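You operate a simulated robot arm through the tools that you are given. There is no shell and no other tool. Be economical: measure what you need, move in short steps, check, and stop when the job is done.

The job below is to be done with a simulated robot arm. You get a single attempt, and the scene is never put back.

## Task
Set the air to 4 bar, tip the finished tube into the green catch tray, then shut the supply.
Fine: open the supply first; one tip; bring the trough level again.

The check looks at the end state, three seconds after you hand in, the way a careful person would. Anything else that was tipped, shoved, dropped, spilled or broken makes it a failure.

## Robot
A 7-joint arm with a two-finger gripper, on a carriage that runs on a rail from [-1777, -6] to [3, 0] (x, y) and turns from -3.142 to 2.653 rad about z. Base frame: it is fixed where the carriage stands at the start and does not move with it; the origin is on the floor, on the carriage's upright axis, x ahead of it, y to its left, z up. Lengths are in mm, angles in rad, forces in N, time in s.
With the tool pointing down near the work surface it reaches from about 240 to 740 mm from the robot's upright axis, wherever it stands. Its first joint turns from -2.897 to 2.897 rad. Places, roughly: blue valve lever [500, -100, 900]; drain tap [500, -200, 600]; inside of the green catch tray [500, 300, 700]; oil feed knob [500, -500, 700]. Payload 2.45 kg.
The TCP is the grasp point, 23 mm short of the fingertips. In the tool frame z runs along the fingers and y along their closing line. Largest opening 72 mm; the body of the gripper starts 40 mm behind the TCP.
Orientation is that of the tool frame in the base frame, as a unit quaternion [x, y, z, w]. With the fingers straight down and closing along the base's y, the tool's x points along the base's -x, its y along +y and its z along -z.

## Interface
- The arm moves only by the tool step_arm. Its argument "motion" is a list of rows, each an object of numbers (a shift or turn left out is 0, a gripper value left out holds the last): "dx", "dy", "dz": the shift along the tool's x, y, z in units of 20 mm (1.0 is 20 mm); "wx", "wy", "wz": the turn, a rotation vector about the tool's x, y, z in units of 8 degrees (1.0 is 8 degrees); "claw": the finger opening in mm, from 0 to 72. In form: [{"dx": .., "dy": .., "dz": .., "wx": .., "wy": .., "wz": .., "claw": ..}, ...]. A call has 1 to 12 rows; each row shifts and turns the commanded pose from where the row before left it, along the tool's axes as they then stand. A call with a number of a shift or a turn outside -1 to 1 is refused whole. A row lasts 0.2 s, in which the tool goes at most 50 mm and 0.15 rad; a call with a longer step from one row to the next is refused whole, and so is a gripper value outside its range. A pose out of reach is approached as far as the arm can. The call stops where the force on the tool passes 50 N (or 10 N more than at its start, if that is more) or the arm is blocked; 0.2 s more then pass. Each finger travels about 72 mm/s and halts on what it meets, pressing with about 31 N; the grip force reading is that of the motor and also rises with nothing between the fingers. The clock runs only during rows and for 0.2 s after the last one: add rows that do not move to give the fingers time. It gives the time, the measured TCP pose, the force on the tool (base axes), the opening and the grip force at its end, in the units of the frame above (readings bear some noise), with the torque about the TCP (base axes, N m) and any sound that the robot's microphone picked up.
- Cameras (640 x 400 px; columns grow to the right, rows downward): "scene" is now at [21.3, 156.6, 1530.5]; the picture's right is [-0.16, -0.99, 0.00], its down [-0.64, 0.11, -0.76] and it looks along [0.75, -0.12, -0.65] (base axes); focal length 252 px, centre (320, 200). "wrist" rides on the gripper at [78, 17, -66] in the tool frame; the picture's right is [-0.22, 0.98, 0.00], its down [-0.56, -0.12, -0.82] and it looks along [-0.80, -0.18, 0.57] (tool axes); focal length 234 px, centre (320, 200). There is no depth. A picture from a camera that has moved, and an enlarged one, comes with that camera's place and axes in the base frame and with its lens. The place of the scene camera against the robot may be out by one fixed shift of up to 18 mm in any direction.
- get_image(camera): a new picture of that camera. No time passes.
- slide_trunk(by): slides the trunk up (or, below 0, down) by that many mm; the arm and the scene camera ride with it, the base frame stays. It gives what a move gives, with no picture.
- roll_base(legs): drives the robot by 1 to 6 legs, each [ahead, left, turn to the left] in mm, mm and rad, along the robot's own axes; the way and the turn of a leg run together, so that a leg with both is an arc; at most 1500 mm and 3.142 rad a leg. The arm and the cameras ride along, it lands a little off, and it stops where it bumps. It keeps to its track: a leg is cut to what the track allows. It gives what a move gives.
- head_to(pan, tilt): turns the head with the scene camera to pan (to the left, within 2.705 rad either way) and tilt (down, from -0.506 to 1.204), counted from straight ahead of the robot. It gives what a move gives.
- inspect(camera, box): a new picture of the part [left, top, right, bottom] of that camera's present view, enlarged. No time passes.
- close_job(): hands the job in; it is judged then, once.

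Go step by step. Nothing tells you exact positions but the pictures and the camera data: compare them with the known pose of the tool, close in by small moves and look again before you grip or let go. The budget is 120 turns and 82 pictures, counting those below and the enlarged ones. Unless the task says otherwise, let go and move clear before handing in, and close with one line.

The tools are called after ">>>" as a command line: name --argument value ..., lists and objects as JSON in quotes. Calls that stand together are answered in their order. step_arm: Moves the arm, as the interface text tells. Its arguments: {"type":"object","properties":{"motion":{"type":"array","items":{"type":"object","properties":{"dx":{"type":"number"},"dy":{"type":"number"},"dz":{"type":"number"},"wx":{"type":"number"},"wy":{"type":"number"},"wz":{"type":"number"},"claw":{"type":"number"}}}}},"required":["motion"]} The other tools are called the same way: slide_trunk (by) slides the trunk up or down; roll_base (legs) drives the base; head_to (pan, tilt) turns the head that bears the scene camera; get_image (camera) takes a picture; inspect (camera, box) takes an enlarged picture of a part of a camera's view; close_job () hands the job in.

At the start:

```text
time_s: 0.0
position: [419.4, -219.2, 1294.3]
tool_rot: [-0.001, 1.0, 0.0, -0.001]
force: [-0.3, -0.5, -0.2]
ft_torque: [-0.02, -0.02, 0.0]
opening: 72.3
finger_force: 0.1
trunk travel left (down, up): [-525.0, 65.0]
robot x, y, heading: [1.7, 2.7, -0.001]
head pan, tilt: [-0.166, 0.712]
```

scene: 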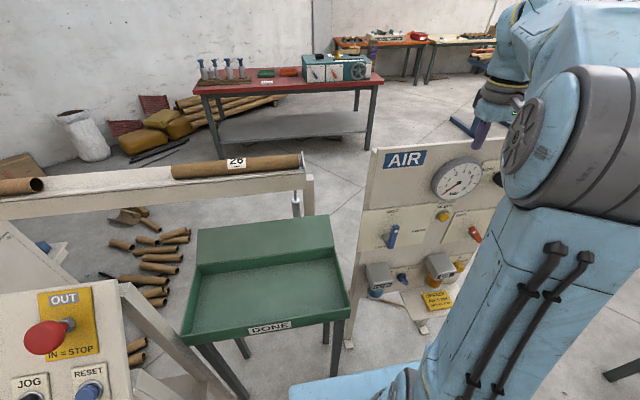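
wrist: 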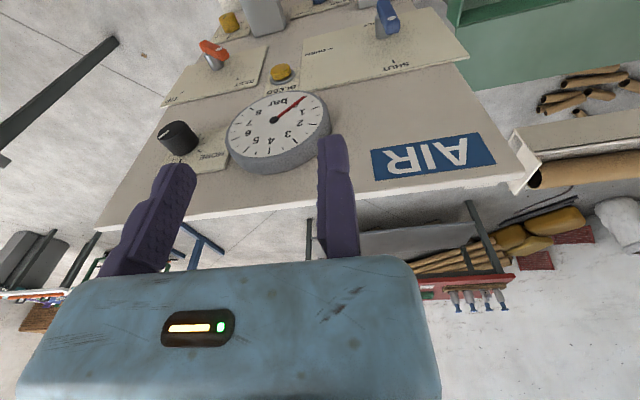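

I see an AIR panel with a gauge, a blue valve lever, a yellow bleed button, a red tip lever and a black regulator knob, and the green tray to its left. I'll look closer at the panel and the labels first.

>>> inspect --camera "wrist" --box '[100, 0, 520, 220]'

>>> inspect --camera "scene" --box '[340, 130, 520, 340]'

>>> inspect --camera "scene" --box '[0, 130, 360, 400]'

```text
1.52 times, centred on (310, 110) of wrist
camera zoom: at [344.3, -202.9, 1357.6], right [0.22, 0.98, 0.0], down [0.56, -0.12, 0.82], along [0.8, -0.18, -0.57], focal length 357 px, centre (335, 337)
```

zoom: 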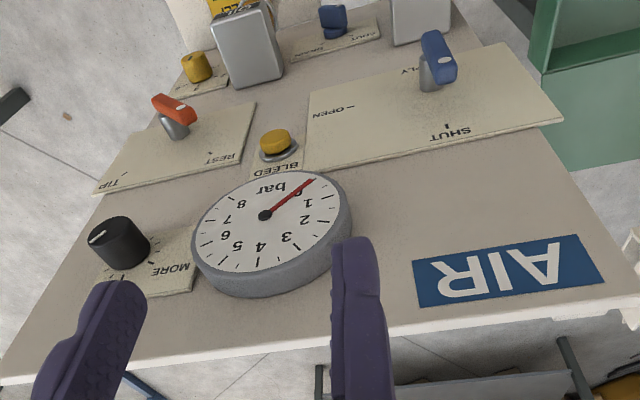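

```text
1.90 times, centred on (430, 235) of scene
camera zoom: at [21.3, 156.6, 1530.5], right [-0.16, -0.99, 0.0], down [-0.64, 0.11, -0.76], along [0.75, -0.12, -0.65], focal length 480 px, centre (110, 133)
```

zoom: 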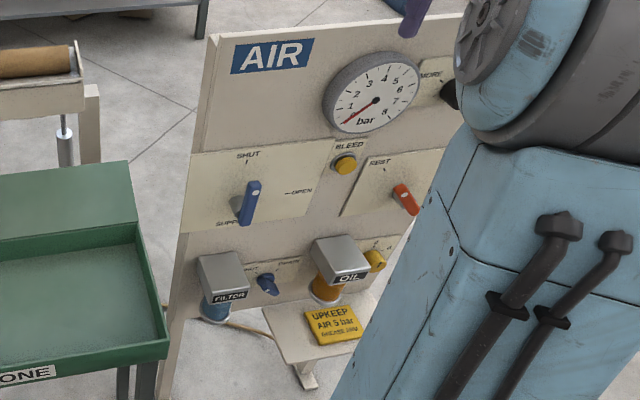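

```text
1.48 times, centred on (180, 265) of scene
camera zoom: at [21.3, 156.6, 1530.5], right [-0.16, -0.99, 0.0], down [-0.64, 0.11, -0.76], along [0.75, -0.12, -0.65], focal length 373 px, centre (527, 104)
```

zoom: 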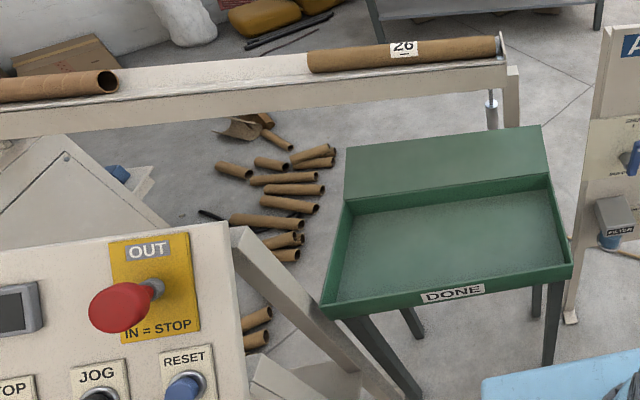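

The panel faces the robot and the gauge reads 0. I'll turn the tool to point forward at the panel, staying above and clear of it.

>>> step_arm --motion '[{"wy": -1}, {"wy": -1}, {"wy": -1}, {"wy": -1}, {"wy": -1}, {"wy": -1}, {"wy": -1}, {"wy": -1}, {"wy": -1}, {"wy": -1}, {"wy": -1}, {"wy": -0.25}]'

>>> get_image --camera "scene"

>>> get_image --camera "wrist"

```text
time_s: 2.6
position: [420.8, -220.3, 1292.7]
tool_rot: [0.001, 0.706, 0.0, 0.708]
force: [1.2, 0.4, 1.0]
ft_torque: [-0.01, -0.05, 0.0]
opening: 71.9
finger_force: 0.0
trunk travel left (down, up): [-525.0, 65.0]
robot x, y, heading: [2.5, -3.4, 0.0]
head pan, tilt: [-0.166, 0.712]
```

```text
76 pictures are left
camera scene: at [21.4, 156.5, 1530.5], right [-0.16, -0.99, 0.0], down [-0.64, 0.11, -0.76], along [0.75, -0.12, -0.65], focal length 252 px, centre (320, 200)
```

scene: 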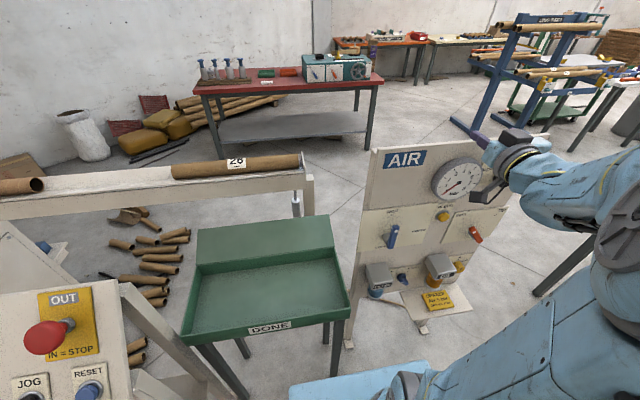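

```text
75 pictures are left
camera wrist: at [356.2, -203.0, 1215.0], right [0.0, 0.98, 0.22], down [-0.82, -0.12, 0.56], along [0.57, -0.18, 0.8], focal length 234 px, centre (320, 200)
```

wrist: 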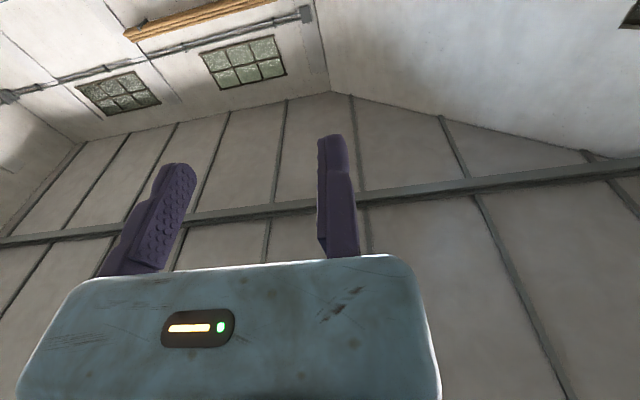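

The panel is now clear in the scene view. I'll zoom there, and roll the hand half a turn so the wrist camera looks down at the panel.

>>> inspect --camera "scene" --box '[350, 140, 530, 260]'

>>> inspect --camera "scene" --box '[360, 230, 520, 330]'

>>> step_arm --motion '[{"wz": 1}, {"wz": 1}, {"wz": 1}, {"wz": 1}, {"wz": 1}, {"wz": 1}, {"wz": 1}, {"wz": 1}, {"wz": 1}, {"wz": 1}, {"wz": 1}, {"wz": 0.25}]'

```text
3.33 times, centred on (440, 200) of scene
camera zoom: at [21.4, 156.5, 1530.5], right [-0.16, -0.99, 0.0], down [-0.64, 0.11, -0.76], along [0.75, -0.12, -0.65], focal length 840 px, centre (-80, 200)
```

zoom: 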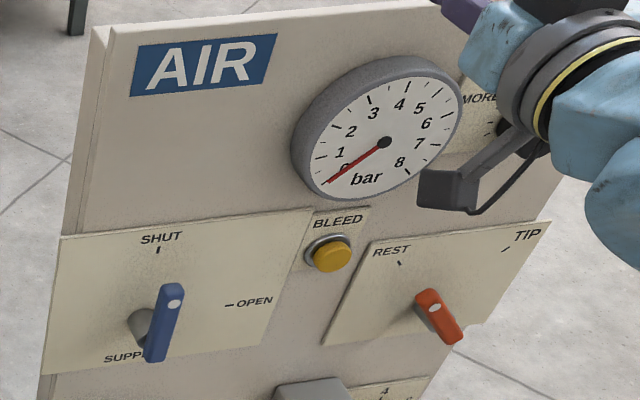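

```text
4.00 times, centred on (440, 280) of scene
camera zoom: at [21.4, 156.5, 1530.5], right [-0.16, -0.99, 0.0], down [-0.64, 0.11, -0.76], along [0.75, -0.12, -0.65], focal length 1008 px, centre (-160, -120)
```

zoom: 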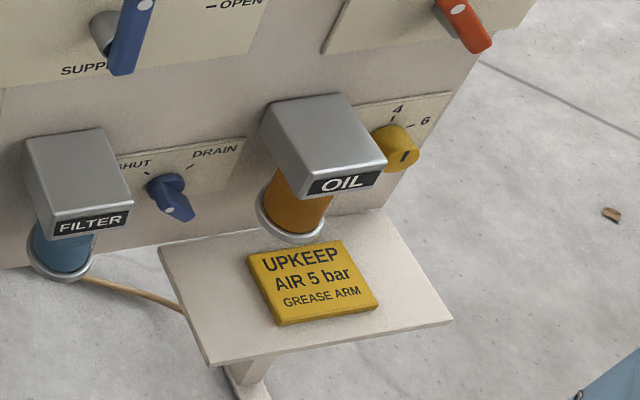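

```text
time_s: 5.2
position: [421.8, -220.5, 1292.8]
tool_rot: [0.499, 0.5, 0.501, 0.5]
force: [0.1, -0.5, 0.1]
ft_torque: [0.03, 0.01, 0.0]
opening: 72.0
finger_force: 0.1
trunk travel left (down, up): [-525.0, 65.0]
robot x, y, heading: [0.0, -0.2, 0.003]
head pan, tilt: [-0.166, 0.712]
```

The supply lever's dot points up (SHUT) and the tip lever's dot points at REST. I'll finish the roll, then view the panel closely.

>>> step_arm --motion '[{"wz": 1}, {"wz": 1}, {"wz": 1}, {"wz": 1}, {"wz": 1}, {"wz": 1}, {"wz": 1}, {"wz": 1}, {"wz": 1}, {"wz": 1}, {"wz": 1}, {"wz": 0.25}]'

>>> get_image --camera "wrist"

```text
time_s: 7.8
position: [420.2, -220.8, 1293.0]
tool_rot: [0.707, 0.0, 0.707, -0.001]
force: [0.9, 0.9, -0.1]
ft_torque: [0.0, 0.0, 0.01]
opening: 71.9
finger_force: 0.0
trunk travel left (down, up): [-525.0, 65.0]
robot x, y, heading: [0.7, 0.1, -0.0]
head pan, tilt: [-0.166, 0.712]
```

```text
72 pictures are left
camera wrist: at [356.0, -237.7, 1369.2], right [0.0, -0.98, -0.22], down [-0.82, 0.13, -0.56], along [0.57, 0.18, -0.8], focal length 234 px, centre (320, 200)
```

wrist: 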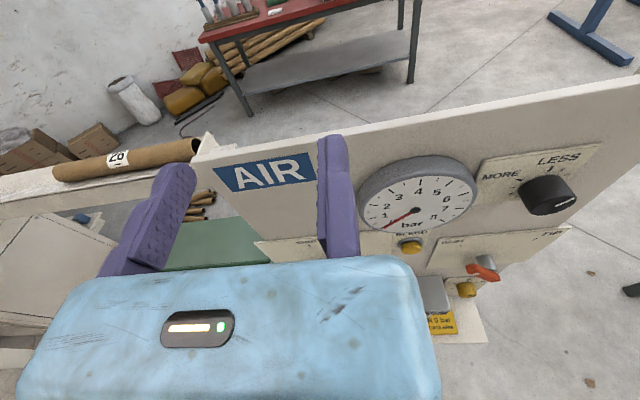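

By triangulation the gauge face is at about (500, -300, 1125), so the panel front is near x≈525. I'll pull back and lower the trunk to see the levers.

>>> step_arm --motion '[{"dz": -1}, {"dz": -1}, {"dz": -1}, {"dz": -1}, {"dz": -1}, {"dz": -1}, {"claw": 0}, {}, {}, {}, {}]'

>>> slide_trunk --by -220

>>> get_image --camera "wrist"

>>> get_image --camera "scene"

```text
time_s: 10.2
position: [301.9, -220.0, 1292.3]
tool_rot: [0.707, 0.001, 0.707, 0.0]
force: [0.4, 0.2, 0.5]
ft_torque: [-0.01, 0.03, -0.03]
opening: 0.0
finger_force: 28.2
trunk travel left (down, up): [-525.0, 65.0]
robot x, y, heading: [-3.9, -2.1, 0.003]
head pan, tilt: [-0.166, 0.712]
```

```text
time_s: 12.5
position: [300.9, -219.4, 1072.2]
tool_rot: [0.707, 0.0, 0.707, 0.0]
force: [-0.9, -0.2, -0.1]
ft_torque: [0.01, 0.0, -0.02]
opening: 0.0
finger_force: 28.4
trunk travel left (down, up): [-305.0, 285.0]
robot x, y, heading: [1.5, 2.1, 0.0]
head pan, tilt: [-0.166, 0.712]
```

```text
71 pictures are left
camera wrist: at [236.8, -236.6, 1149.1], right [0.0, -0.98, -0.22], down [-0.82, 0.12, -0.56], along [0.57, 0.18, -0.8], focal length 234 px, centre (320, 200)
```

wrist: 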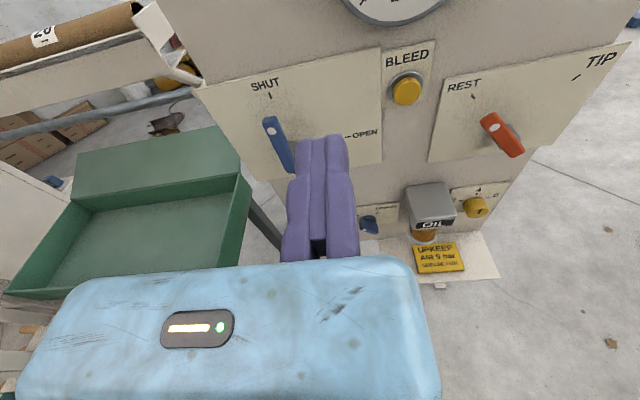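

```text
70 pictures are left
camera scene: at [21.3, 156.6, 1310.5], right [-0.16, -0.99, 0.0], down [-0.64, 0.11, -0.76], along [0.75, -0.12, -0.65], focal length 252 px, centre (320, 200)
```

scene: 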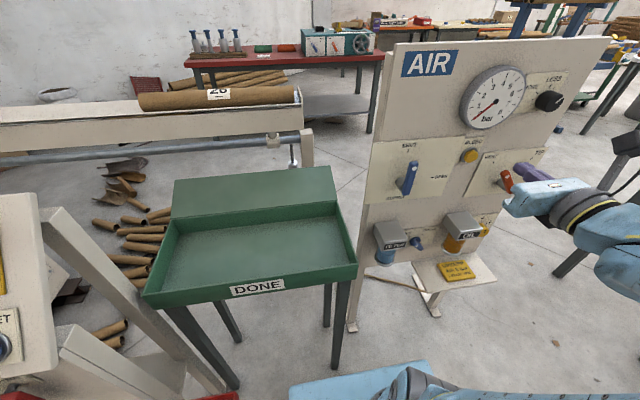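

Now a zoom on the levers from both cameras.

>>> inspect --camera "scene" --box '[360, 120, 560, 260]'

>>> inspect --camera "wrist" --box '[190, 50, 640, 280]'

```text
2.86 times, centred on (460, 190) of scene
camera zoom: at [21.3, 156.6, 1310.5], right [-0.16, -0.99, 0.0], down [-0.64, 0.11, -0.76], along [0.75, -0.12, -0.65], focal length 720 px, centre (-80, 229)
```

zoom: 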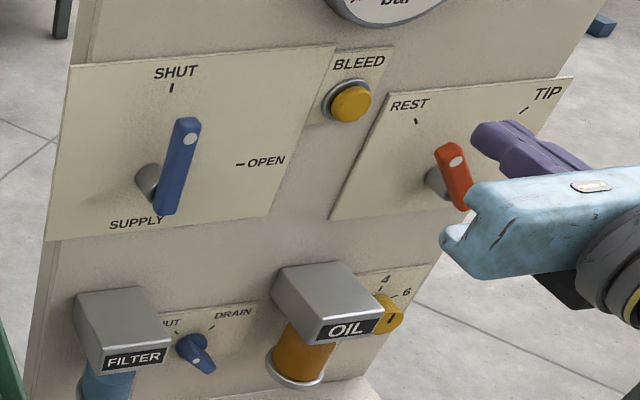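

```text
1.42 times, centred on (415, 165) of wrist
camera zoom: at [236.8, -236.6, 1149.1], right [0.0, -0.98, -0.22], down [-0.82, 0.12, -0.56], along [0.57, 0.18, -0.8], focal length 333 px, centre (185, 250)
```

zoom: 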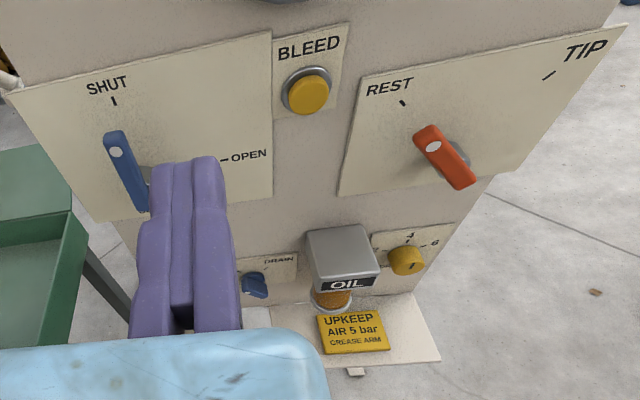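

I place the supply lever's pivot at about (y −137, z 914), bar pointing up with its front at x≈469; OPEN is a quarter turn clockwise. I'll bring closed fingers just left of the upper bar, short of its depth, and check.

>>> step_arm --motion '[{"dy": -1, "dx": -1}, {"dy": -1, "dx": -1}, {"dy": -1, "dx": -1}, {"dy": -1, "dx": -1}, {"dy": -1, "dx": -0.85}, {"dy": -0.3}, {"dz": 1}, {"dz": 1}, {"dz": 1}, {"dz": 1}, {"dz": 1}, {"dz": 1}]'

>>> get_image --camera "wrist"

>>> get_image --camera "scene"

```text
time_s: 15.1
position: [429.9, -179.0, 1041.3]
tool_rot: [0.707, -0.001, 0.707, 0.0]
force: [-0.3, 0.0, 0.5]
ft_torque: [-0.02, 0.0, -0.02]
opening: 0.0
finger_force: 28.4
out of reach, approached as far as the arm can: row 2, 3, 4, 5, 6
trunk travel left (down, up): [-305.0, 285.0]
robot x, y, heading: [0.3, 4.6, 0.0]
head pan, tilt: [-0.166, 0.712]
```

```text
67 pictures are left
camera wrist: at [366.3, -195.7, 1119.6], right [0.0, -0.98, -0.22], down [-0.82, 0.12, -0.56], along [0.57, 0.18, -0.8], focal length 234 px, centre (320, 200)
```

wrist: 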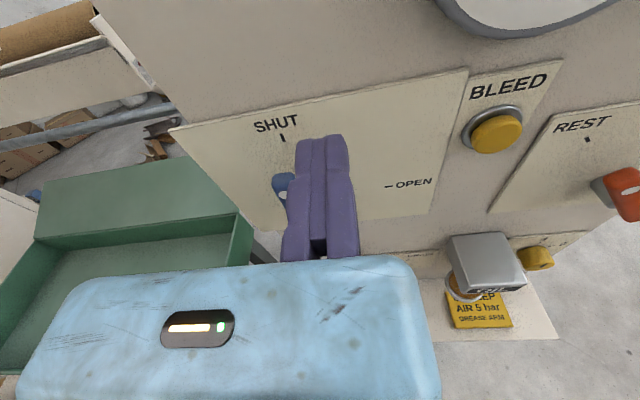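

```text
66 pictures are left
camera scene: at [21.1, 156.7, 1310.5], right [-0.16, -0.99, 0.0], down [-0.64, 0.11, -0.76], along [0.75, -0.12, -0.65], focal length 252 px, centre (320, 200)
```

scene: 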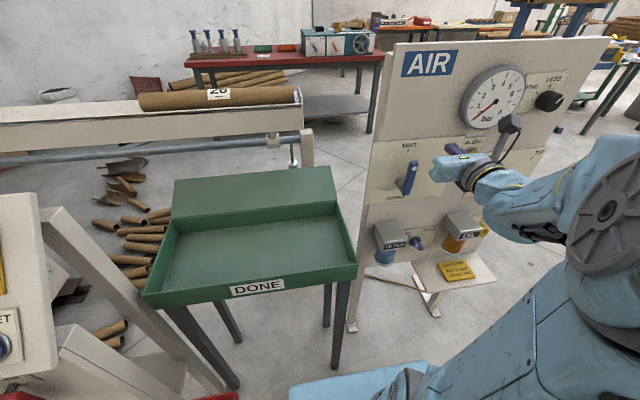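

Some poses this close to the robot are out of reach. I'll drive back 200 mm along the rail to give the arm room.

>>> roll_base --legs '[[-200, 0, 0]]'

>>> step_arm --motion '[{"dy": -1, "dx": -1}, {"dy": -1, "dx": -1}, {"dy": -1, "dx": -1}, {"dy": -0.3, "dx": -0.3}]'

```text
time_s: 16.8
position: [232.5, -178.0, 1042.7]
tool_rot: [0.707, 0.001, 0.707, -0.001]
force: [0.3, -0.1, -0.4]
ft_torque: [0.01, 0.01, -0.01]
opening: 0.0
finger_force: 28.6
trunk travel left (down, up): [-305.0, 285.0]
robot x, y, heading: [-200.6, 2.4, 0.002]
head pan, tilt: [-0.166, 0.712]
```

```text
time_s: 17.8
position: [248.9, -123.8, 991.1]
tool_rot: [0.707, 0.002, 0.707, -0.002]
force: [0.8, 0.7, -0.2]
ft_torque: [-0.01, -0.02, 0.01]
opening: 0.0
finger_force: 28.0
out of reach, approached as far as the arm can: row 3, 4
trunk travel left (down, up): [-305.0, 285.0]
robot x, y, heading: [-196.4, -1.1, 0.005]
head pan, tilt: [-0.166, 0.712]
```

>>> step_arm --motion '[{"dz": 1}, {"dz": 1}, {"dz": 1}, {"dz": 1}, {"dz": 1}, {"dz": 1}, {"dz": 1}, {"dz": 1}, {"dz": 1}]'

>>> get_image --camera "wrist"

>>> get_image --camera "scene"

```text
time_s: 19.8
position: [429.5, -121.4, 989.4]
tool_rot: [0.707, 0.001, 0.707, -0.001]
force: [0.4, 0.0, -0.9]
ft_torque: [0.0, 0.01, 0.01]
opening: 0.1
finger_force: 28.0
trunk travel left (down, up): [-305.0, 285.0]
robot x, y, heading: [-196.4, -2.1, 0.002]
head pan, tilt: [-0.166, 0.712]
```

```text
65 pictures are left
camera wrist: at [365.1, -139.3, 1066.1], right [0.0, -0.98, -0.22], down [-0.82, 0.12, -0.56], along [0.57, 0.18, -0.8], focal length 234 px, centre (320, 200)
```

wrist: 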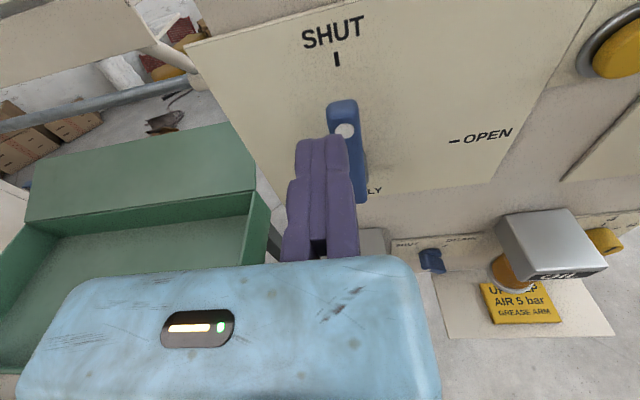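

```text
64 pictures are left
camera scene: at [-177.4, 156.0, 1310.5], right [-0.16, -0.99, 0.0], down [-0.64, 0.11, -0.76], along [0.75, -0.12, -0.65], focal length 252 px, centre (320, 200)
```

scene: 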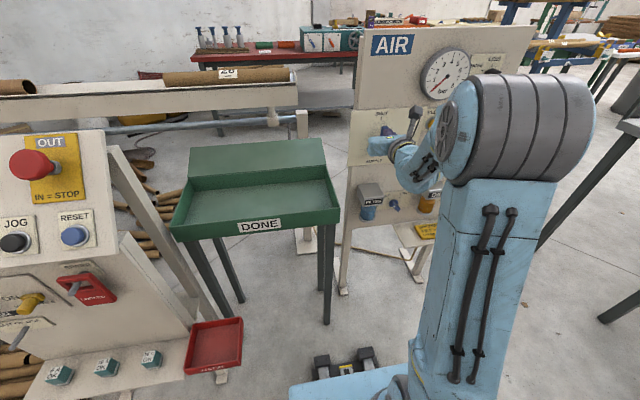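

The bar's dot is at about (469, −134, 981). I'll shift left and down for clearance and then advance beside the bar.

>>> step_arm --motion '[{"dy": -0.75, "dx": -0.95}, {"dz": 0.9}, {"dz": 0.9}, {}]'

>>> get_image --camera "wrist"

```text
time_s: 20.8
position: [465.4, -107.0, 971.6]
tool_rot: [0.707, 0.002, 0.707, -0.002]
force: [-1.0, 0.0, -0.2]
ft_torque: [0.02, 0.01, -0.04]
opening: 0.0
finger_force: 28.2
trunk travel left (down, up): [-305.0, 285.0]
robot x, y, heading: [-198.6, 0.3, 0.002]
head pan, tilt: [-0.166, 0.712]
```

```text
63 pictures are left
camera wrist: at [401.6, -124.4, 1048.3], right [0.0, -0.98, -0.22], down [-0.82, 0.12, -0.56], along [0.57, 0.18, -0.8], focal length 234 px, centre (320, 200)
```

wrist: 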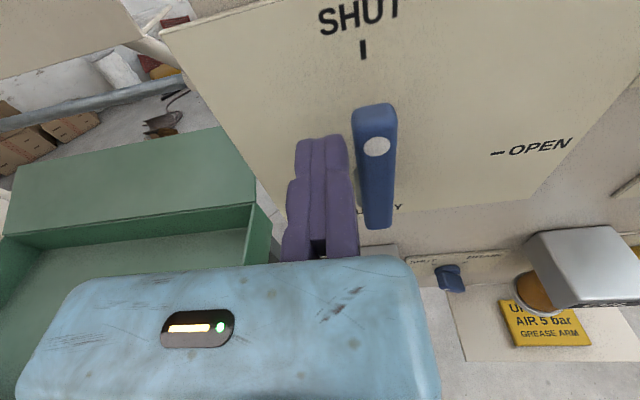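

Fingers are left of the bar at proper depth. I'll sweep the lever clockwise along its arc.

>>> step_arm --motion '[{"dy": 0.45}, {"dy": 0.77, "dx": 0.15}, {"dy": 0.78, "dx": -0.05}, {"dy": 0.75, "dx": -0.26}, {"dy": 0.65, "dx": -0.44}, {"dy": 0.52, "dx": -0.6}, {"dy": 0.2, "dx": -0.4}, {}]'

>>> get_image --camera "wrist"

```text
time_s: 22.6
position: [465.1, -189.6, 940.6]
tool_rot: [0.707, 0.002, 0.707, -0.002]
force: [1.1, -0.4, 0.2]
ft_torque: [0.06, 0.02, 0.02]
opening: 0.0
finger_force: 28.3
trunk travel left (down, up): [-305.0, 285.0]
robot x, y, heading: [-194.7, 1.5, 0.006]
head pan, tilt: [-0.166, 0.712]
```

```text
62 pictures are left
camera wrist: at [401.4, -206.9, 1016.9], right [0.0, -0.98, -0.22], down [-0.82, 0.12, -0.56], along [0.57, 0.18, -0.8], focal length 234 px, centre (320, 200)
```

wrist: 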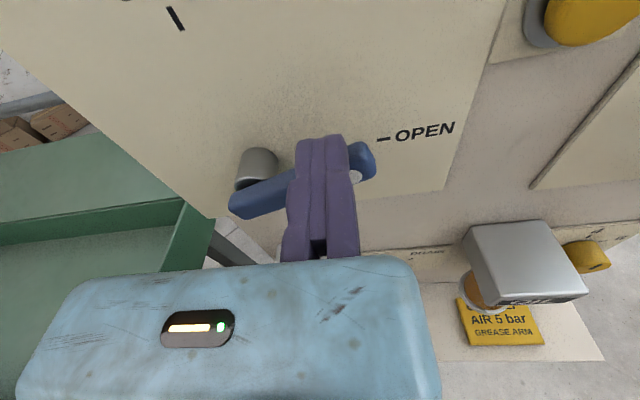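

Nearly at OPEN; a little more downward push remains.

>>> step_arm --motion '[{"dx": -0.25, "dy": 0.05}, {"dx": -0.25}, {}]'

>>> get_image --camera "wrist"

```text
time_s: 23.4
position: [465.9, -190.4, 930.5]
tool_rot: [0.707, 0.001, 0.707, 0.0]
force: [0.1, -0.7, -1.1]
ft_torque: [0.07, -0.02, 0.02]
opening: 0.0
finger_force: 28.3
trunk travel left (down, up): [-305.0, 285.0]
robot x, y, heading: [-195.8, -2.1, 0.01]
head pan, tilt: [-0.166, 0.712]
```

```text
61 pictures are left
camera wrist: at [401.8, -207.6, 1007.2], right [0.0, -0.98, -0.22], down [-0.82, 0.12, -0.56], along [0.57, 0.18, -0.8], focal length 234 px, centre (320, 200)
```

wrist: 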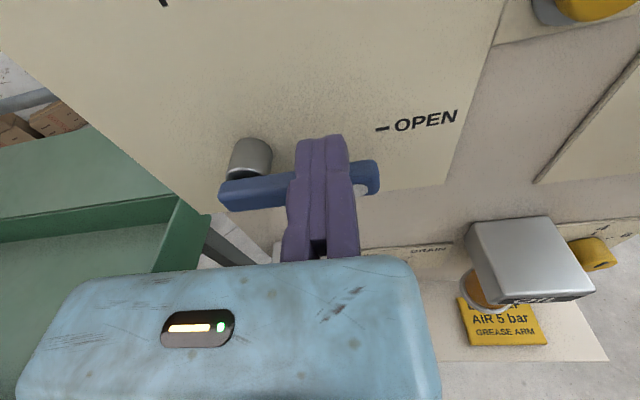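

Supply lever is in line with OPEN. I'll withdraw and go up to the regulator knob at about (490, −443, 1110).

>>> step_arm --motion '[{"dx": 0.3}, {"dz": -1}, {"dz": -1}, {"dz": -1}, {"dz": -1}, {"dz": -1}, {"dz": -1}]'

>>> slide_trunk --by 180

>>> step_arm --motion '[{"dy": 1}, {"dy": 1}, {"dy": 1}, {"dy": 1}, {"dy": 1}, {"dy": 1}, {"dy": 1}, {"dy": 1}, {"dy": 1}, {"dy": 1, "claw": 72}, {}, {}]'

>>> get_image --camera "wrist"

>>> get_image --camera "scene"

```text
time_s: 24.9
position: [345.6, -190.9, 936.3]
tool_rot: [0.707, 0.001, 0.707, 0.0]
force: [-0.1, 0.1, -0.2]
ft_torque: [0.0, 0.01, 0.0]
opening: 0.1
finger_force: 28.1
trunk travel left (down, up): [-305.0, 285.0]
robot x, y, heading: [-197.9, -0.9, 0.001]
head pan, tilt: [-0.166, 0.712]
```

```text
time_s: 26.9
position: [345.1, -191.0, 1116.8]
tool_rot: [0.708, 0.001, 0.707, -0.002]
force: [0.6, -0.1, -0.2]
ft_torque: [-0.01, 0.02, -0.05]
opening: 0.0
finger_force: 28.3
trunk travel left (down, up): [-485.0, 105.0]
robot x, y, heading: [-198.0, 0.6, 0.003]
head pan, tilt: [-0.166, 0.712]
```

```text
time_s: 29.6
position: [347.1, -390.2, 1116.4]
tool_rot: [0.707, 0.002, 0.707, -0.001]
force: [-0.1, 0.1, 0.2]
ft_torque: [-0.03, 0.0, 0.0]
opening: 72.0
finger_force: 0.2
trunk travel left (down, up): [-485.0, 105.0]
robot x, y, heading: [-198.5, 0.9, 0.005]
head pan, tilt: [-0.166, 0.712]
```

```text
60 pictures are left
camera wrist: at [282.9, -408.0, 1193.1], right [0.0, -0.98, -0.22], down [-0.82, 0.12, -0.56], along [0.57, 0.18, -0.8], focal length 234 px, centre (320, 200)
```

wrist: 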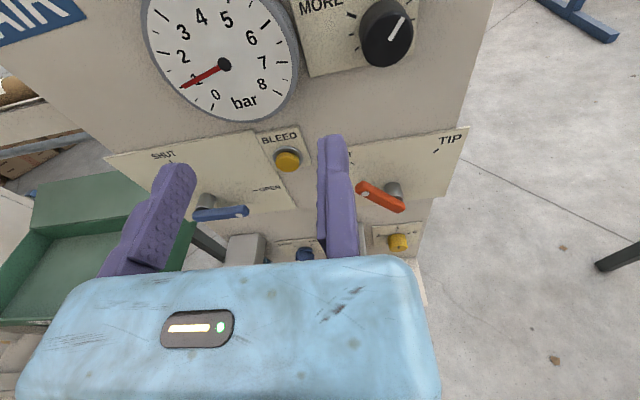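

```text
59 pictures are left
camera scene: at [-177.1, 156.1, 1490.5], right [-0.16, -0.99, 0.0], down [-0.64, 0.11, -0.76], along [0.75, -0.12, -0.65], focal length 252 px, centre (320, 200)
```

scene: 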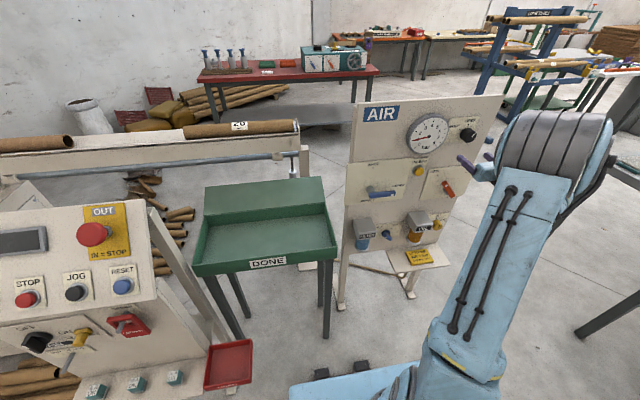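

The gauge now reads about 1.2 bar, so the supply is live. Zooming in on the knob.

>>> inspect --camera "wrist" --box '[130, 0, 450, 130]'

>>> inspect --camera "scene" --box '[400, 95, 510, 165]'

```text
2.00 times, centred on (290, 65) of wrist
camera zoom: at [282.9, -408.0, 1193.1], right [0.0, -0.98, -0.22], down [-0.82, 0.12, -0.56], along [0.57, 0.18, -0.8], focal length 468 px, centre (380, 470)
```

zoom: 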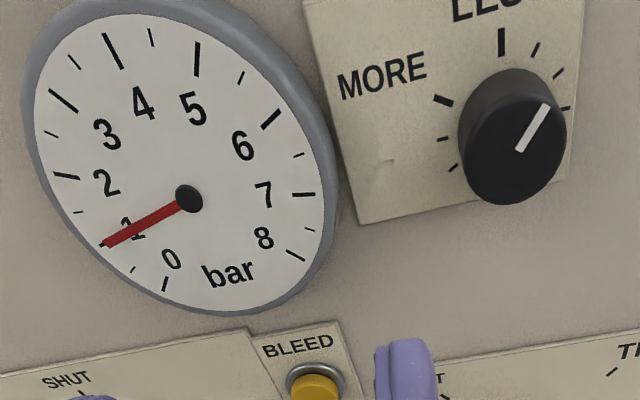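

```text
5.71 times, centred on (455, 130) of scene
camera zoom: at [-177.1, 156.1, 1490.5], right [-0.16, -0.99, 0.0], down [-0.64, 0.11, -0.76], along [0.75, -0.12, -0.65], focal length 1440 px, centre (-451, 600)
```

zoom: 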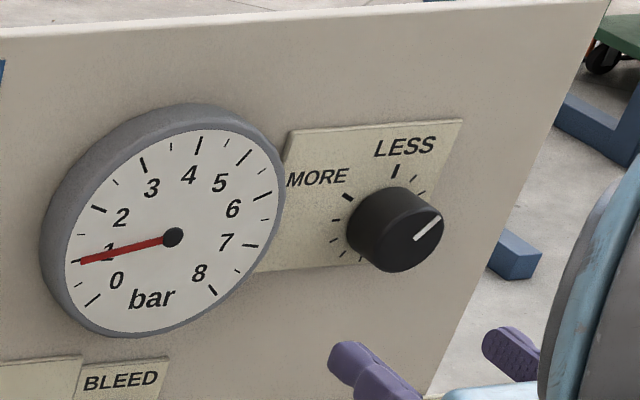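

The bold end ticks suggest the scale runs clockwise from LESS (12 o'clock) round to MORE (10 o'clock), so more is clockwise; the gauge is at about 1. The knob face is near (486, −441, 1109). I'll align, unwind the roll by 120° to have room to turn, then check.

>>> step_arm --motion '[{"dy": 0.85, "dx": -0.1}, {"dy": 0.85, "dx": -0.1}, {"dy": 0.85, "dx": -0.15}, {"wz": -1}, {"wz": -1}, {"wz": -1}, {"wz": -1}, {"wz": -1}, {"wz": -1}, {"wz": -1}, {"wz": -1}, {"wz": -1}]'

>>> step_arm --motion '[{"wz": -1}, {"wz": -1}, {"wz": -1}, {"wz": -1}, {"wz": -1}, {"wz": -1}, {"dz": 1}, {"dz": 1}, {"dz": 1}, {"dz": 1}, {}]'

>>> get_image --camera "wrist"

>>> inspect --camera "scene" --box '[400, 85, 520, 165]'

```text
time_s: 32.1
position: [346.9, -440.7, 1109.1]
tool_rot: [0.571, 0.417, 0.573, 0.415]
force: [-0.1, 0.4, 0.0]
ft_torque: [-0.02, 0.02, 0.0]
opening: 72.1
finger_force: 0.0
trunk travel left (down, up): [-485.0, 105.0]
robot x, y, heading: [-193.3, -2.5, 0.006]
head pan, tilt: [-0.166, 0.712]
```

```text
time_s: 34.5
position: [427.4, -439.7, 1109.0]
tool_rot: [0.352, 0.613, 0.354, 0.612]
force: [-0.4, -0.4, 0.5]
ft_torque: [0.01, 0.0, 0.03]
opening: 71.9
finger_force: 0.2
trunk travel left (down, up): [-485.0, 105.0]
robot x, y, heading: [-202.3, -1.1, 0.007]
head pan, tilt: [-0.166, 0.712]
```

```text
56 pictures are left
camera wrist: at [362.9, -364.4, 1084.5], right [0.0, 0.3, 0.95], down [-0.82, -0.55, 0.17], along [0.58, -0.78, 0.25], focal length 234 px, centre (320, 200)
```

wrist: 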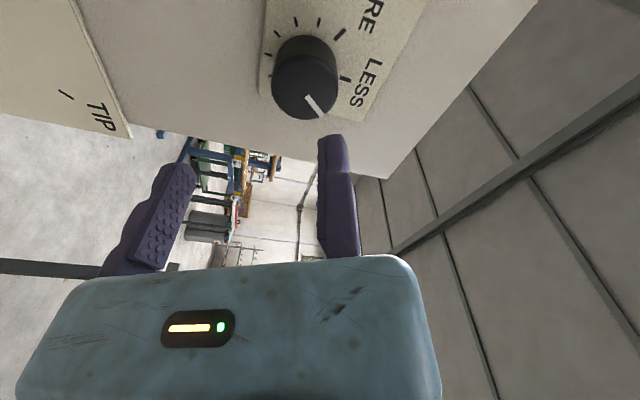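

```text
5.00 times, centred on (460, 125) of scene
camera zoom: at [-177.0, 156.0, 1490.5], right [-0.16, -0.99, 0.0], down [-0.65, 0.11, -0.76], along [0.75, -0.12, -0.65], focal length 1260 px, centre (-380, 575)
```

zoom: 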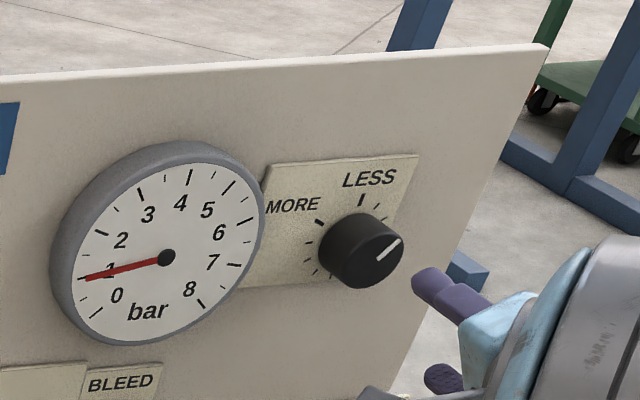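

The knob centre refines to about (−439, 1103). I'll correct by a few mm, advance over the knob, and look before gripping.

>>> step_arm --motion '[{"dx": 0.19, "dy": -0.23}, {"dz": 1}, {"dz": 1}, {"dz": 0.7}, {}]'

>>> get_image --camera "wrist"

>>> inspect --camera "scene" --box '[400, 85, 520, 165]'

```text
time_s: 35.8
position: [475.2, -441.0, 1103.1]
tool_rot: [0.353, 0.613, 0.354, 0.612]
force: [-22.8, 12.1, 4.2]
ft_torque: [0.01, -0.2, 0.57]
opening: 72.1
finger_force: 0.1
trunk travel left (down, up): [-485.0, 105.0]
robot x, y, heading: [-197.5, -2.4, 0.001]
head pan, tilt: [-0.166, 0.712]
stopped in row 5: the force on the tool passed its limit at 51 N (the readings are from after the stop); the commanded pose is now the measured one
```

```text
54 pictures are left
camera wrist: at [410.3, -365.1, 1079.7], right [0.0, 0.3, 0.95], down [-0.82, -0.55, 0.17], along [0.57, -0.78, 0.24], focal length 234 px, centre (320, 200)
```

wrist: 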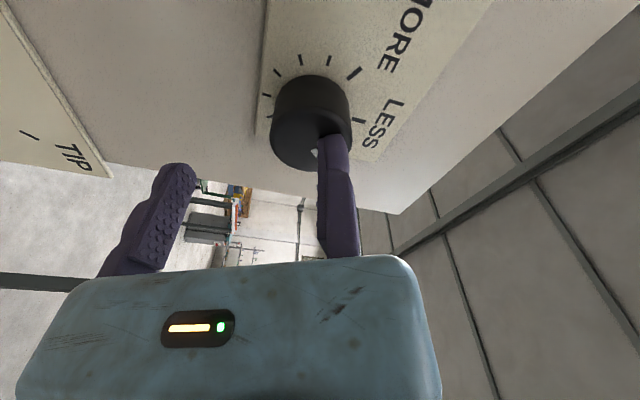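

```text
5.00 times, centred on (460, 125) of scene
camera zoom: at [-181.5, 157.6, 1490.5], right [-0.16, -0.99, 0.0], down [-0.64, 0.11, -0.76], along [0.75, -0.12, -0.65], focal length 1260 px, centre (-380, 575)
```

zoom: 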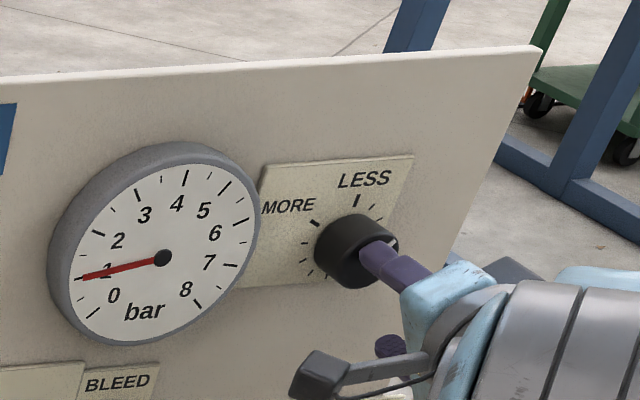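

Important: comparing open and closed pictures, only the finger on the −y side moves; the other pad stays at the TCP. So the knob must lie on the tool's −y side of the TCP. I'll back out, shift +21 mm along tool y and check again.

>>> step_arm --motion '[{"dz": -1}, {"dz": -0.5}, {"dy": 0.53}, {"dy": 0.52}, {}]'

>>> get_image --camera "wrist"

```text
time_s: 37.0
position: [447.4, -430.6, 1119.7]
tool_rot: [0.355, 0.614, 0.353, 0.61]
force: [-0.7, 0.0, 0.4]
ft_torque: [0.01, -0.02, 0.02]
opening: 71.6
finger_force: 0.0
trunk travel left (down, up): [-485.0, 105.0]
robot x, y, heading: [-195.1, -1.3, 0.004]
head pan, tilt: [-0.166, 0.712]
```

```text
52 pictures are left
camera wrist: at [383.3, -355.0, 1095.2], right [0.01, 0.3, 0.95], down [-0.82, -0.55, 0.18], along [0.58, -0.78, 0.24], focal length 234 px, centre (320, 200)
```

wrist: 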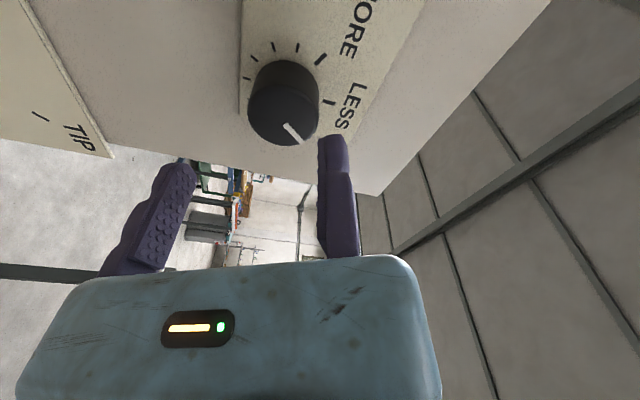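

Edge of the knob is nearly in line with the fixed pad; I'll add 5 mm and advance slowly.

>>> step_arm --motion '[{"dy": 0.25}, {"dz": 0.6}, {"dz": 0.6}, {"dz": 0.4}, {"dz": 0.3}, {}]'

>>> get_image --camera "wrist"

```text
time_s: 38.4
position: [485.9, -427.5, 1123.8]
tool_rot: [0.354, 0.614, 0.354, 0.611]
force: [-0.8, 0.1, 0.5]
ft_torque: [0.02, 0.01, 0.01]
opening: 71.9
finger_force: 0.0
trunk travel left (down, up): [-485.0, 105.0]
robot x, y, heading: [-202.1, 2.1, 0.004]
head pan, tilt: [-0.166, 0.712]
```

```text
51 pictures are left
camera wrist: at [422.0, -352.3, 1099.3], right [0.0, 0.3, 0.95], down [-0.82, -0.55, 0.18], along [0.58, -0.78, 0.24], focal length 234 px, centre (320, 200)
```

wrist: 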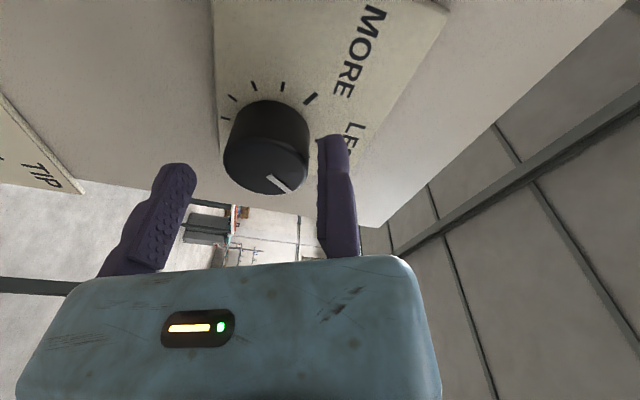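

The knob sits between the pads. Closing on it.

>>> step_arm --motion '[{"dy": -0.2}, {"claw": 40}, {"claw": 40}, {"claw": 40}, {"claw": 30}, {}, {}]'

>>> get_image --camera "wrist"

```text
time_s: 40.0
position: [486.2, -432.2, 1118.6]
tool_rot: [0.355, 0.615, 0.352, 0.61]
force: [-3.2, -3.1, -13.8]
ft_torque: [0.14, -0.1, -0.46]
opening: 41.2
finger_force: 44.8
trunk travel left (down, up): [-485.0, 105.0]
robot x, y, heading: [-198.8, -2.3, 0.002]
head pan, tilt: [-0.166, 0.712]
```

```text
50 pictures are left
camera wrist: at [421.8, -355.5, 1093.7], right [0.01, 0.3, 0.95], down [-0.82, -0.55, 0.18], along [0.57, -0.78, 0.24], focal length 234 px, centre (320, 200)
```

wrist: 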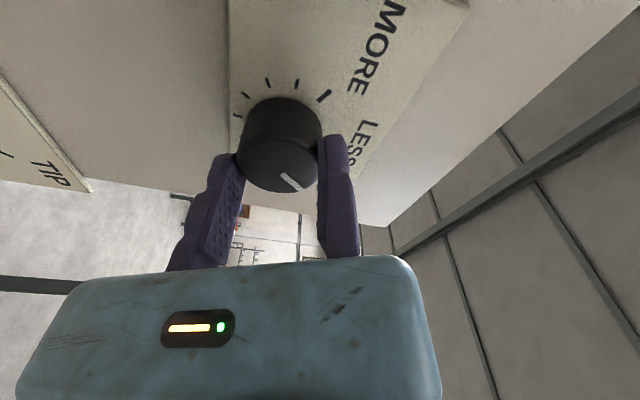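

Gripped, 41 mm. I'll turn clockwise 32° about the knob's axis and read the gauge.

>>> step_arm --motion '[{"wz": 1, "dx": -0.143, "dy": -0.01}, {"wz": 1, "dx": -0.143, "dy": -0.01}, {"wz": 1, "dx": -0.143, "dy": -0.01}, {"wz": 1, "dx": -0.143, "dy": -0.01}, {}, {}]'

>>> inspect --camera "scene" --box '[400, 85, 520, 165]'

```text
time_s: 41.4
position: [486.8, -442.6, 1121.4]
tool_rot: [0.511, 0.493, 0.507, 0.489]
force: [-14.9, 6.8, -26.3]
ft_torque: [0.16, 0.71, 0.4]
opening: 41.4
finger_force: 44.5
trunk travel left (down, up): [-485.0, 105.0]
robot x, y, heading: [-197.2, -3.0, 0.006]
head pan, tilt: [-0.166, 0.712]
```

```text
5.00 times, centred on (460, 125) of scene
camera zoom: at [-177.6, 155.4, 1490.4], right [-0.16, -0.99, 0.0], down [-0.65, 0.11, -0.76], along [0.75, -0.12, -0.65], focal length 1260 px, centre (-380, 575)
```

zoom: 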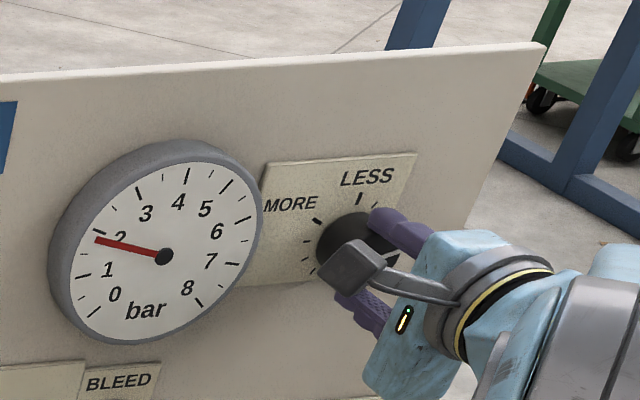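

Clockwise is more: about 1.85 bar now, ~37°/bar. Continue another 40° with a small stress relief.

>>> step_arm --motion '[{"dy": -0.08, "dz": -0.05}, {"wz": 1, "dx": -0.143, "dy": -0.01}, {"wz": 1, "dx": -0.143, "dy": -0.01}, {"wz": 1, "dx": -0.143, "dy": -0.01}, {"wz": 1, "dx": -0.143, "dy": -0.01}, {"wz": 1, "dx": -0.143, "dy": -0.01}, {}, {}]'

>>> inspect --camera "scene" --box '[400, 85, 520, 165]'

```text
time_s: 43.2
position: [485.4, -456.7, 1116.2]
tool_rot: [0.648, 0.288, 0.645, 0.286]
force: [8.3, -8.0, -1.5]
ft_torque: [-0.14, 0.26, -0.58]
opening: 41.3
finger_force: 45.1
trunk travel left (down, up): [-485.0, 105.0]
robot x, y, heading: [-199.4, -2.6, 0.004]
head pan, tilt: [-0.166, 0.712]
```

```text
5.00 times, centred on (460, 125) of scene
camera zoom: at [-176.8, 155.0, 1490.7], right [-0.16, -0.99, 0.0], down [-0.65, 0.11, -0.76], along [0.75, -0.12, -0.65], focal length 1260 px, centre (-380, 575)
```

zoom: 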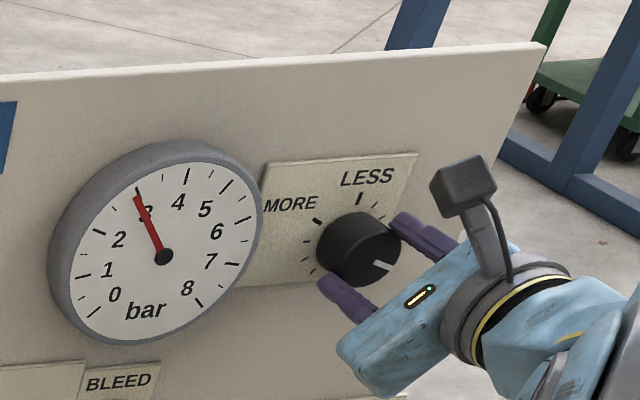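

Gauge ≈3.0. Another ~36°.

>>> step_arm --motion '[{"wz": 1, "dx": -0.143, "dy": -0.01}, {"wz": 1, "dx": -0.143, "dy": -0.01}, {"wz": 1, "dx": -0.143, "dy": -0.01}, {"wz": 1, "dx": -0.143, "dy": -0.01}, {"wz": 0.5, "dx": -0.071}, {}, {}]'

>>> inspect --camera "scene" --box '[405, 110, 465, 155]'

```text
time_s: 44.8
position: [487.1, -462.9, 1104.7]
tool_rot: [0.705, 0.072, 0.702, 0.073]
force: [21.6, -25.3, 11.5]
ft_torque: [0.09, -0.98, -0.22]
opening: 40.4
finger_force: 44.3
trunk travel left (down, up): [-485.0, 105.0]
robot x, y, heading: [-198.6, -5.3, 0.002]
head pan, tilt: [-0.166, 0.712]
```

```text
8.89 times, centred on (435, 132) of scene
camera zoom: at [-176.4, 153.7, 1490.8], right [-0.16, -0.99, 0.0], down [-0.65, 0.11, -0.76], along [0.75, -0.12, -0.65], focal length 2239 px, centre (-702, 800)
```

zoom: 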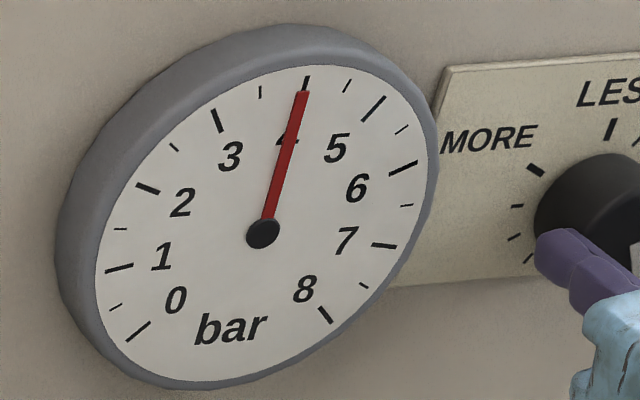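

The needle is on 4. I'll open and back straight out, then re-read the gauge.

>>> step_arm --motion '[{"claw": 60}, {"claw": 60}, {"dy": 0.2, "claw": 60}, {"dz": -0.7}, {"dz": -1}, {"dz": -1}, {"dz": -1}, {"dz": -1}, {"dz": -1, "claw": 0}, {}, {}, {}]'

>>> inspect --camera "scene" --box '[405, 110, 465, 155]'

>>> get_image --camera "wrist"

```text
time_s: 47.4
position: [371.3, -465.8, 1106.4]
tool_rot: [0.705, 0.075, 0.701, 0.072]
force: [0.3, -0.4, -0.4]
ft_torque: [0.01, 0.01, 0.0]
opening: 0.3
finger_force: 28.4
trunk travel left (down, up): [-485.0, 105.0]
robot x, y, heading: [-199.1, 2.0, 0.002]
head pan, tilt: [-0.166, 0.712]
```

```text
8.89 times, centred on (435, 132) of scene
camera zoom: at [-177.9, 156.0, 1490.5], right [-0.16, -0.99, 0.0], down [-0.64, 0.11, -0.76], along [0.75, -0.12, -0.65], focal length 2239 px, centre (-702, 800)
```

zoom: 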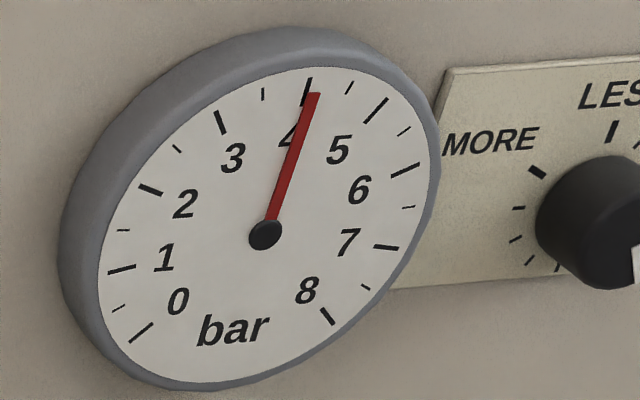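

```text
45 pictures are left
camera wrist: at [308.1, -466.3, 1184.8], right [0.0, -1.0, -0.01], down [-0.82, 0.01, -0.57], along [0.57, 0.01, -0.82], focal length 234 px, centre (320, 200)
```

wrist: 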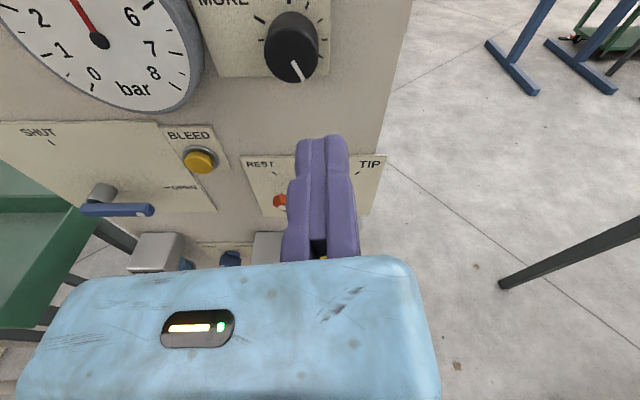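

After release it reads about 4.1, slightly over. I'll regrip and trim back a few degrees, relieving stress before letting go.

>>> step_arm --motion '[{"claw": 65}, {}, {}, {}, {"dz": 1}, {"dz": 1}, {"dz": 1}, {"dz": 1}, {"dz": 1}, {"dz": 0.7}, {}]'

>>> step_arm --motion '[{"claw": 45}, {"claw": 45, "dy": -0.12}, {"claw": 30}, {}, {}]'

>>> inspect --camera "scene" --box '[405, 110, 465, 155]'

```text
time_s: 49.8
position: [485.7, -466.8, 1104.8]
tool_rot: [0.705, 0.073, 0.702, 0.073]
force: [-0.1, 0.0, 0.4]
ft_torque: [0.04, 0.02, 0.03]
opening: 64.9
finger_force: 0.1
trunk travel left (down, up): [-485.0, 105.0]
robot x, y, heading: [-195.4, -2.2, 0.005]
head pan, tilt: [-0.166, 0.712]
```

```text
time_s: 51.0
position: [484.9, -461.9, 1104.6]
tool_rot: [0.705, 0.074, 0.701, 0.072]
force: [-3.0, 5.3, -2.4]
ft_torque: [-0.03, -0.13, 0.15]
opening: 40.3
finger_force: 45.0
trunk travel left (down, up): [-485.0, 105.0]
robot x, y, heading: [-198.4, -2.1, 0.005]
head pan, tilt: [-0.166, 0.712]
```

```text
8.89 times, centred on (435, 132) of scene
camera zoom: at [-177.9, 156.4, 1490.4], right [-0.16, -0.99, 0.0], down [-0.64, 0.11, -0.76], along [0.75, -0.12, -0.65], focal length 2239 px, centre (-702, 800)
```

zoom: 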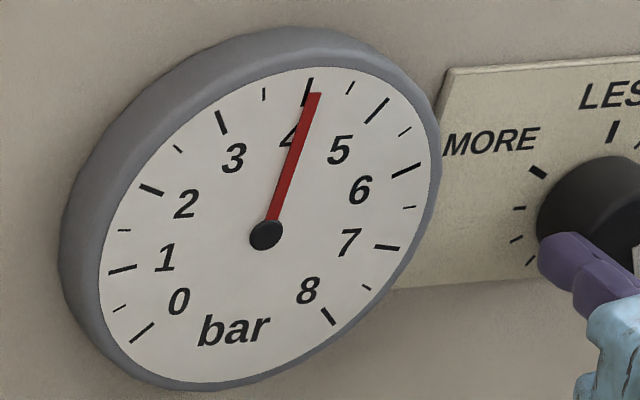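

>>> step_arm --motion '[{"wz": -0.55, "dx": 0.08}, {}, {}]'

>>> inspect --camera "scene" --box '[405, 110, 465, 155]'

```text
time_s: 51.8
position: [484.3, -464.2, 1106.4]
tool_rot: [0.702, 0.101, 0.698, 0.1]
force: [-1.8, 4.6, -7.7]
ft_torque: [-0.1, -0.78, 0.41]
opening: 40.3
finger_force: 44.8
trunk travel left (down, up): [-485.0, 105.0]
robot x, y, heading: [-199.4, 1.7, 0.009]
head pan, tilt: [-0.166, 0.712]
```

```text
8.89 times, centred on (435, 132) of scene
camera zoom: at [-177.6, 156.2, 1490.4], right [-0.16, -0.99, 0.0], down [-0.65, 0.11, -0.76], along [0.75, -0.12, -0.65], focal length 2239 px, centre (-702, 800)
```

zoom: 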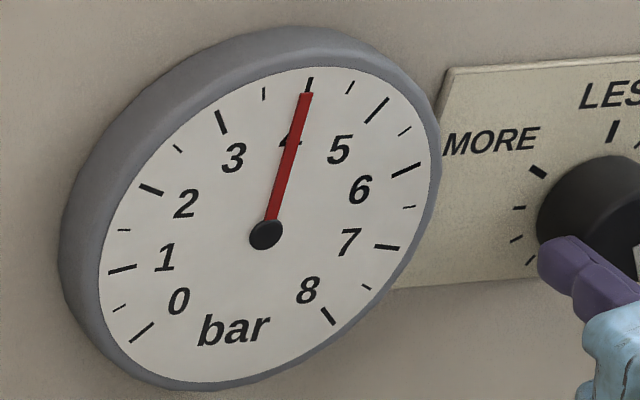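

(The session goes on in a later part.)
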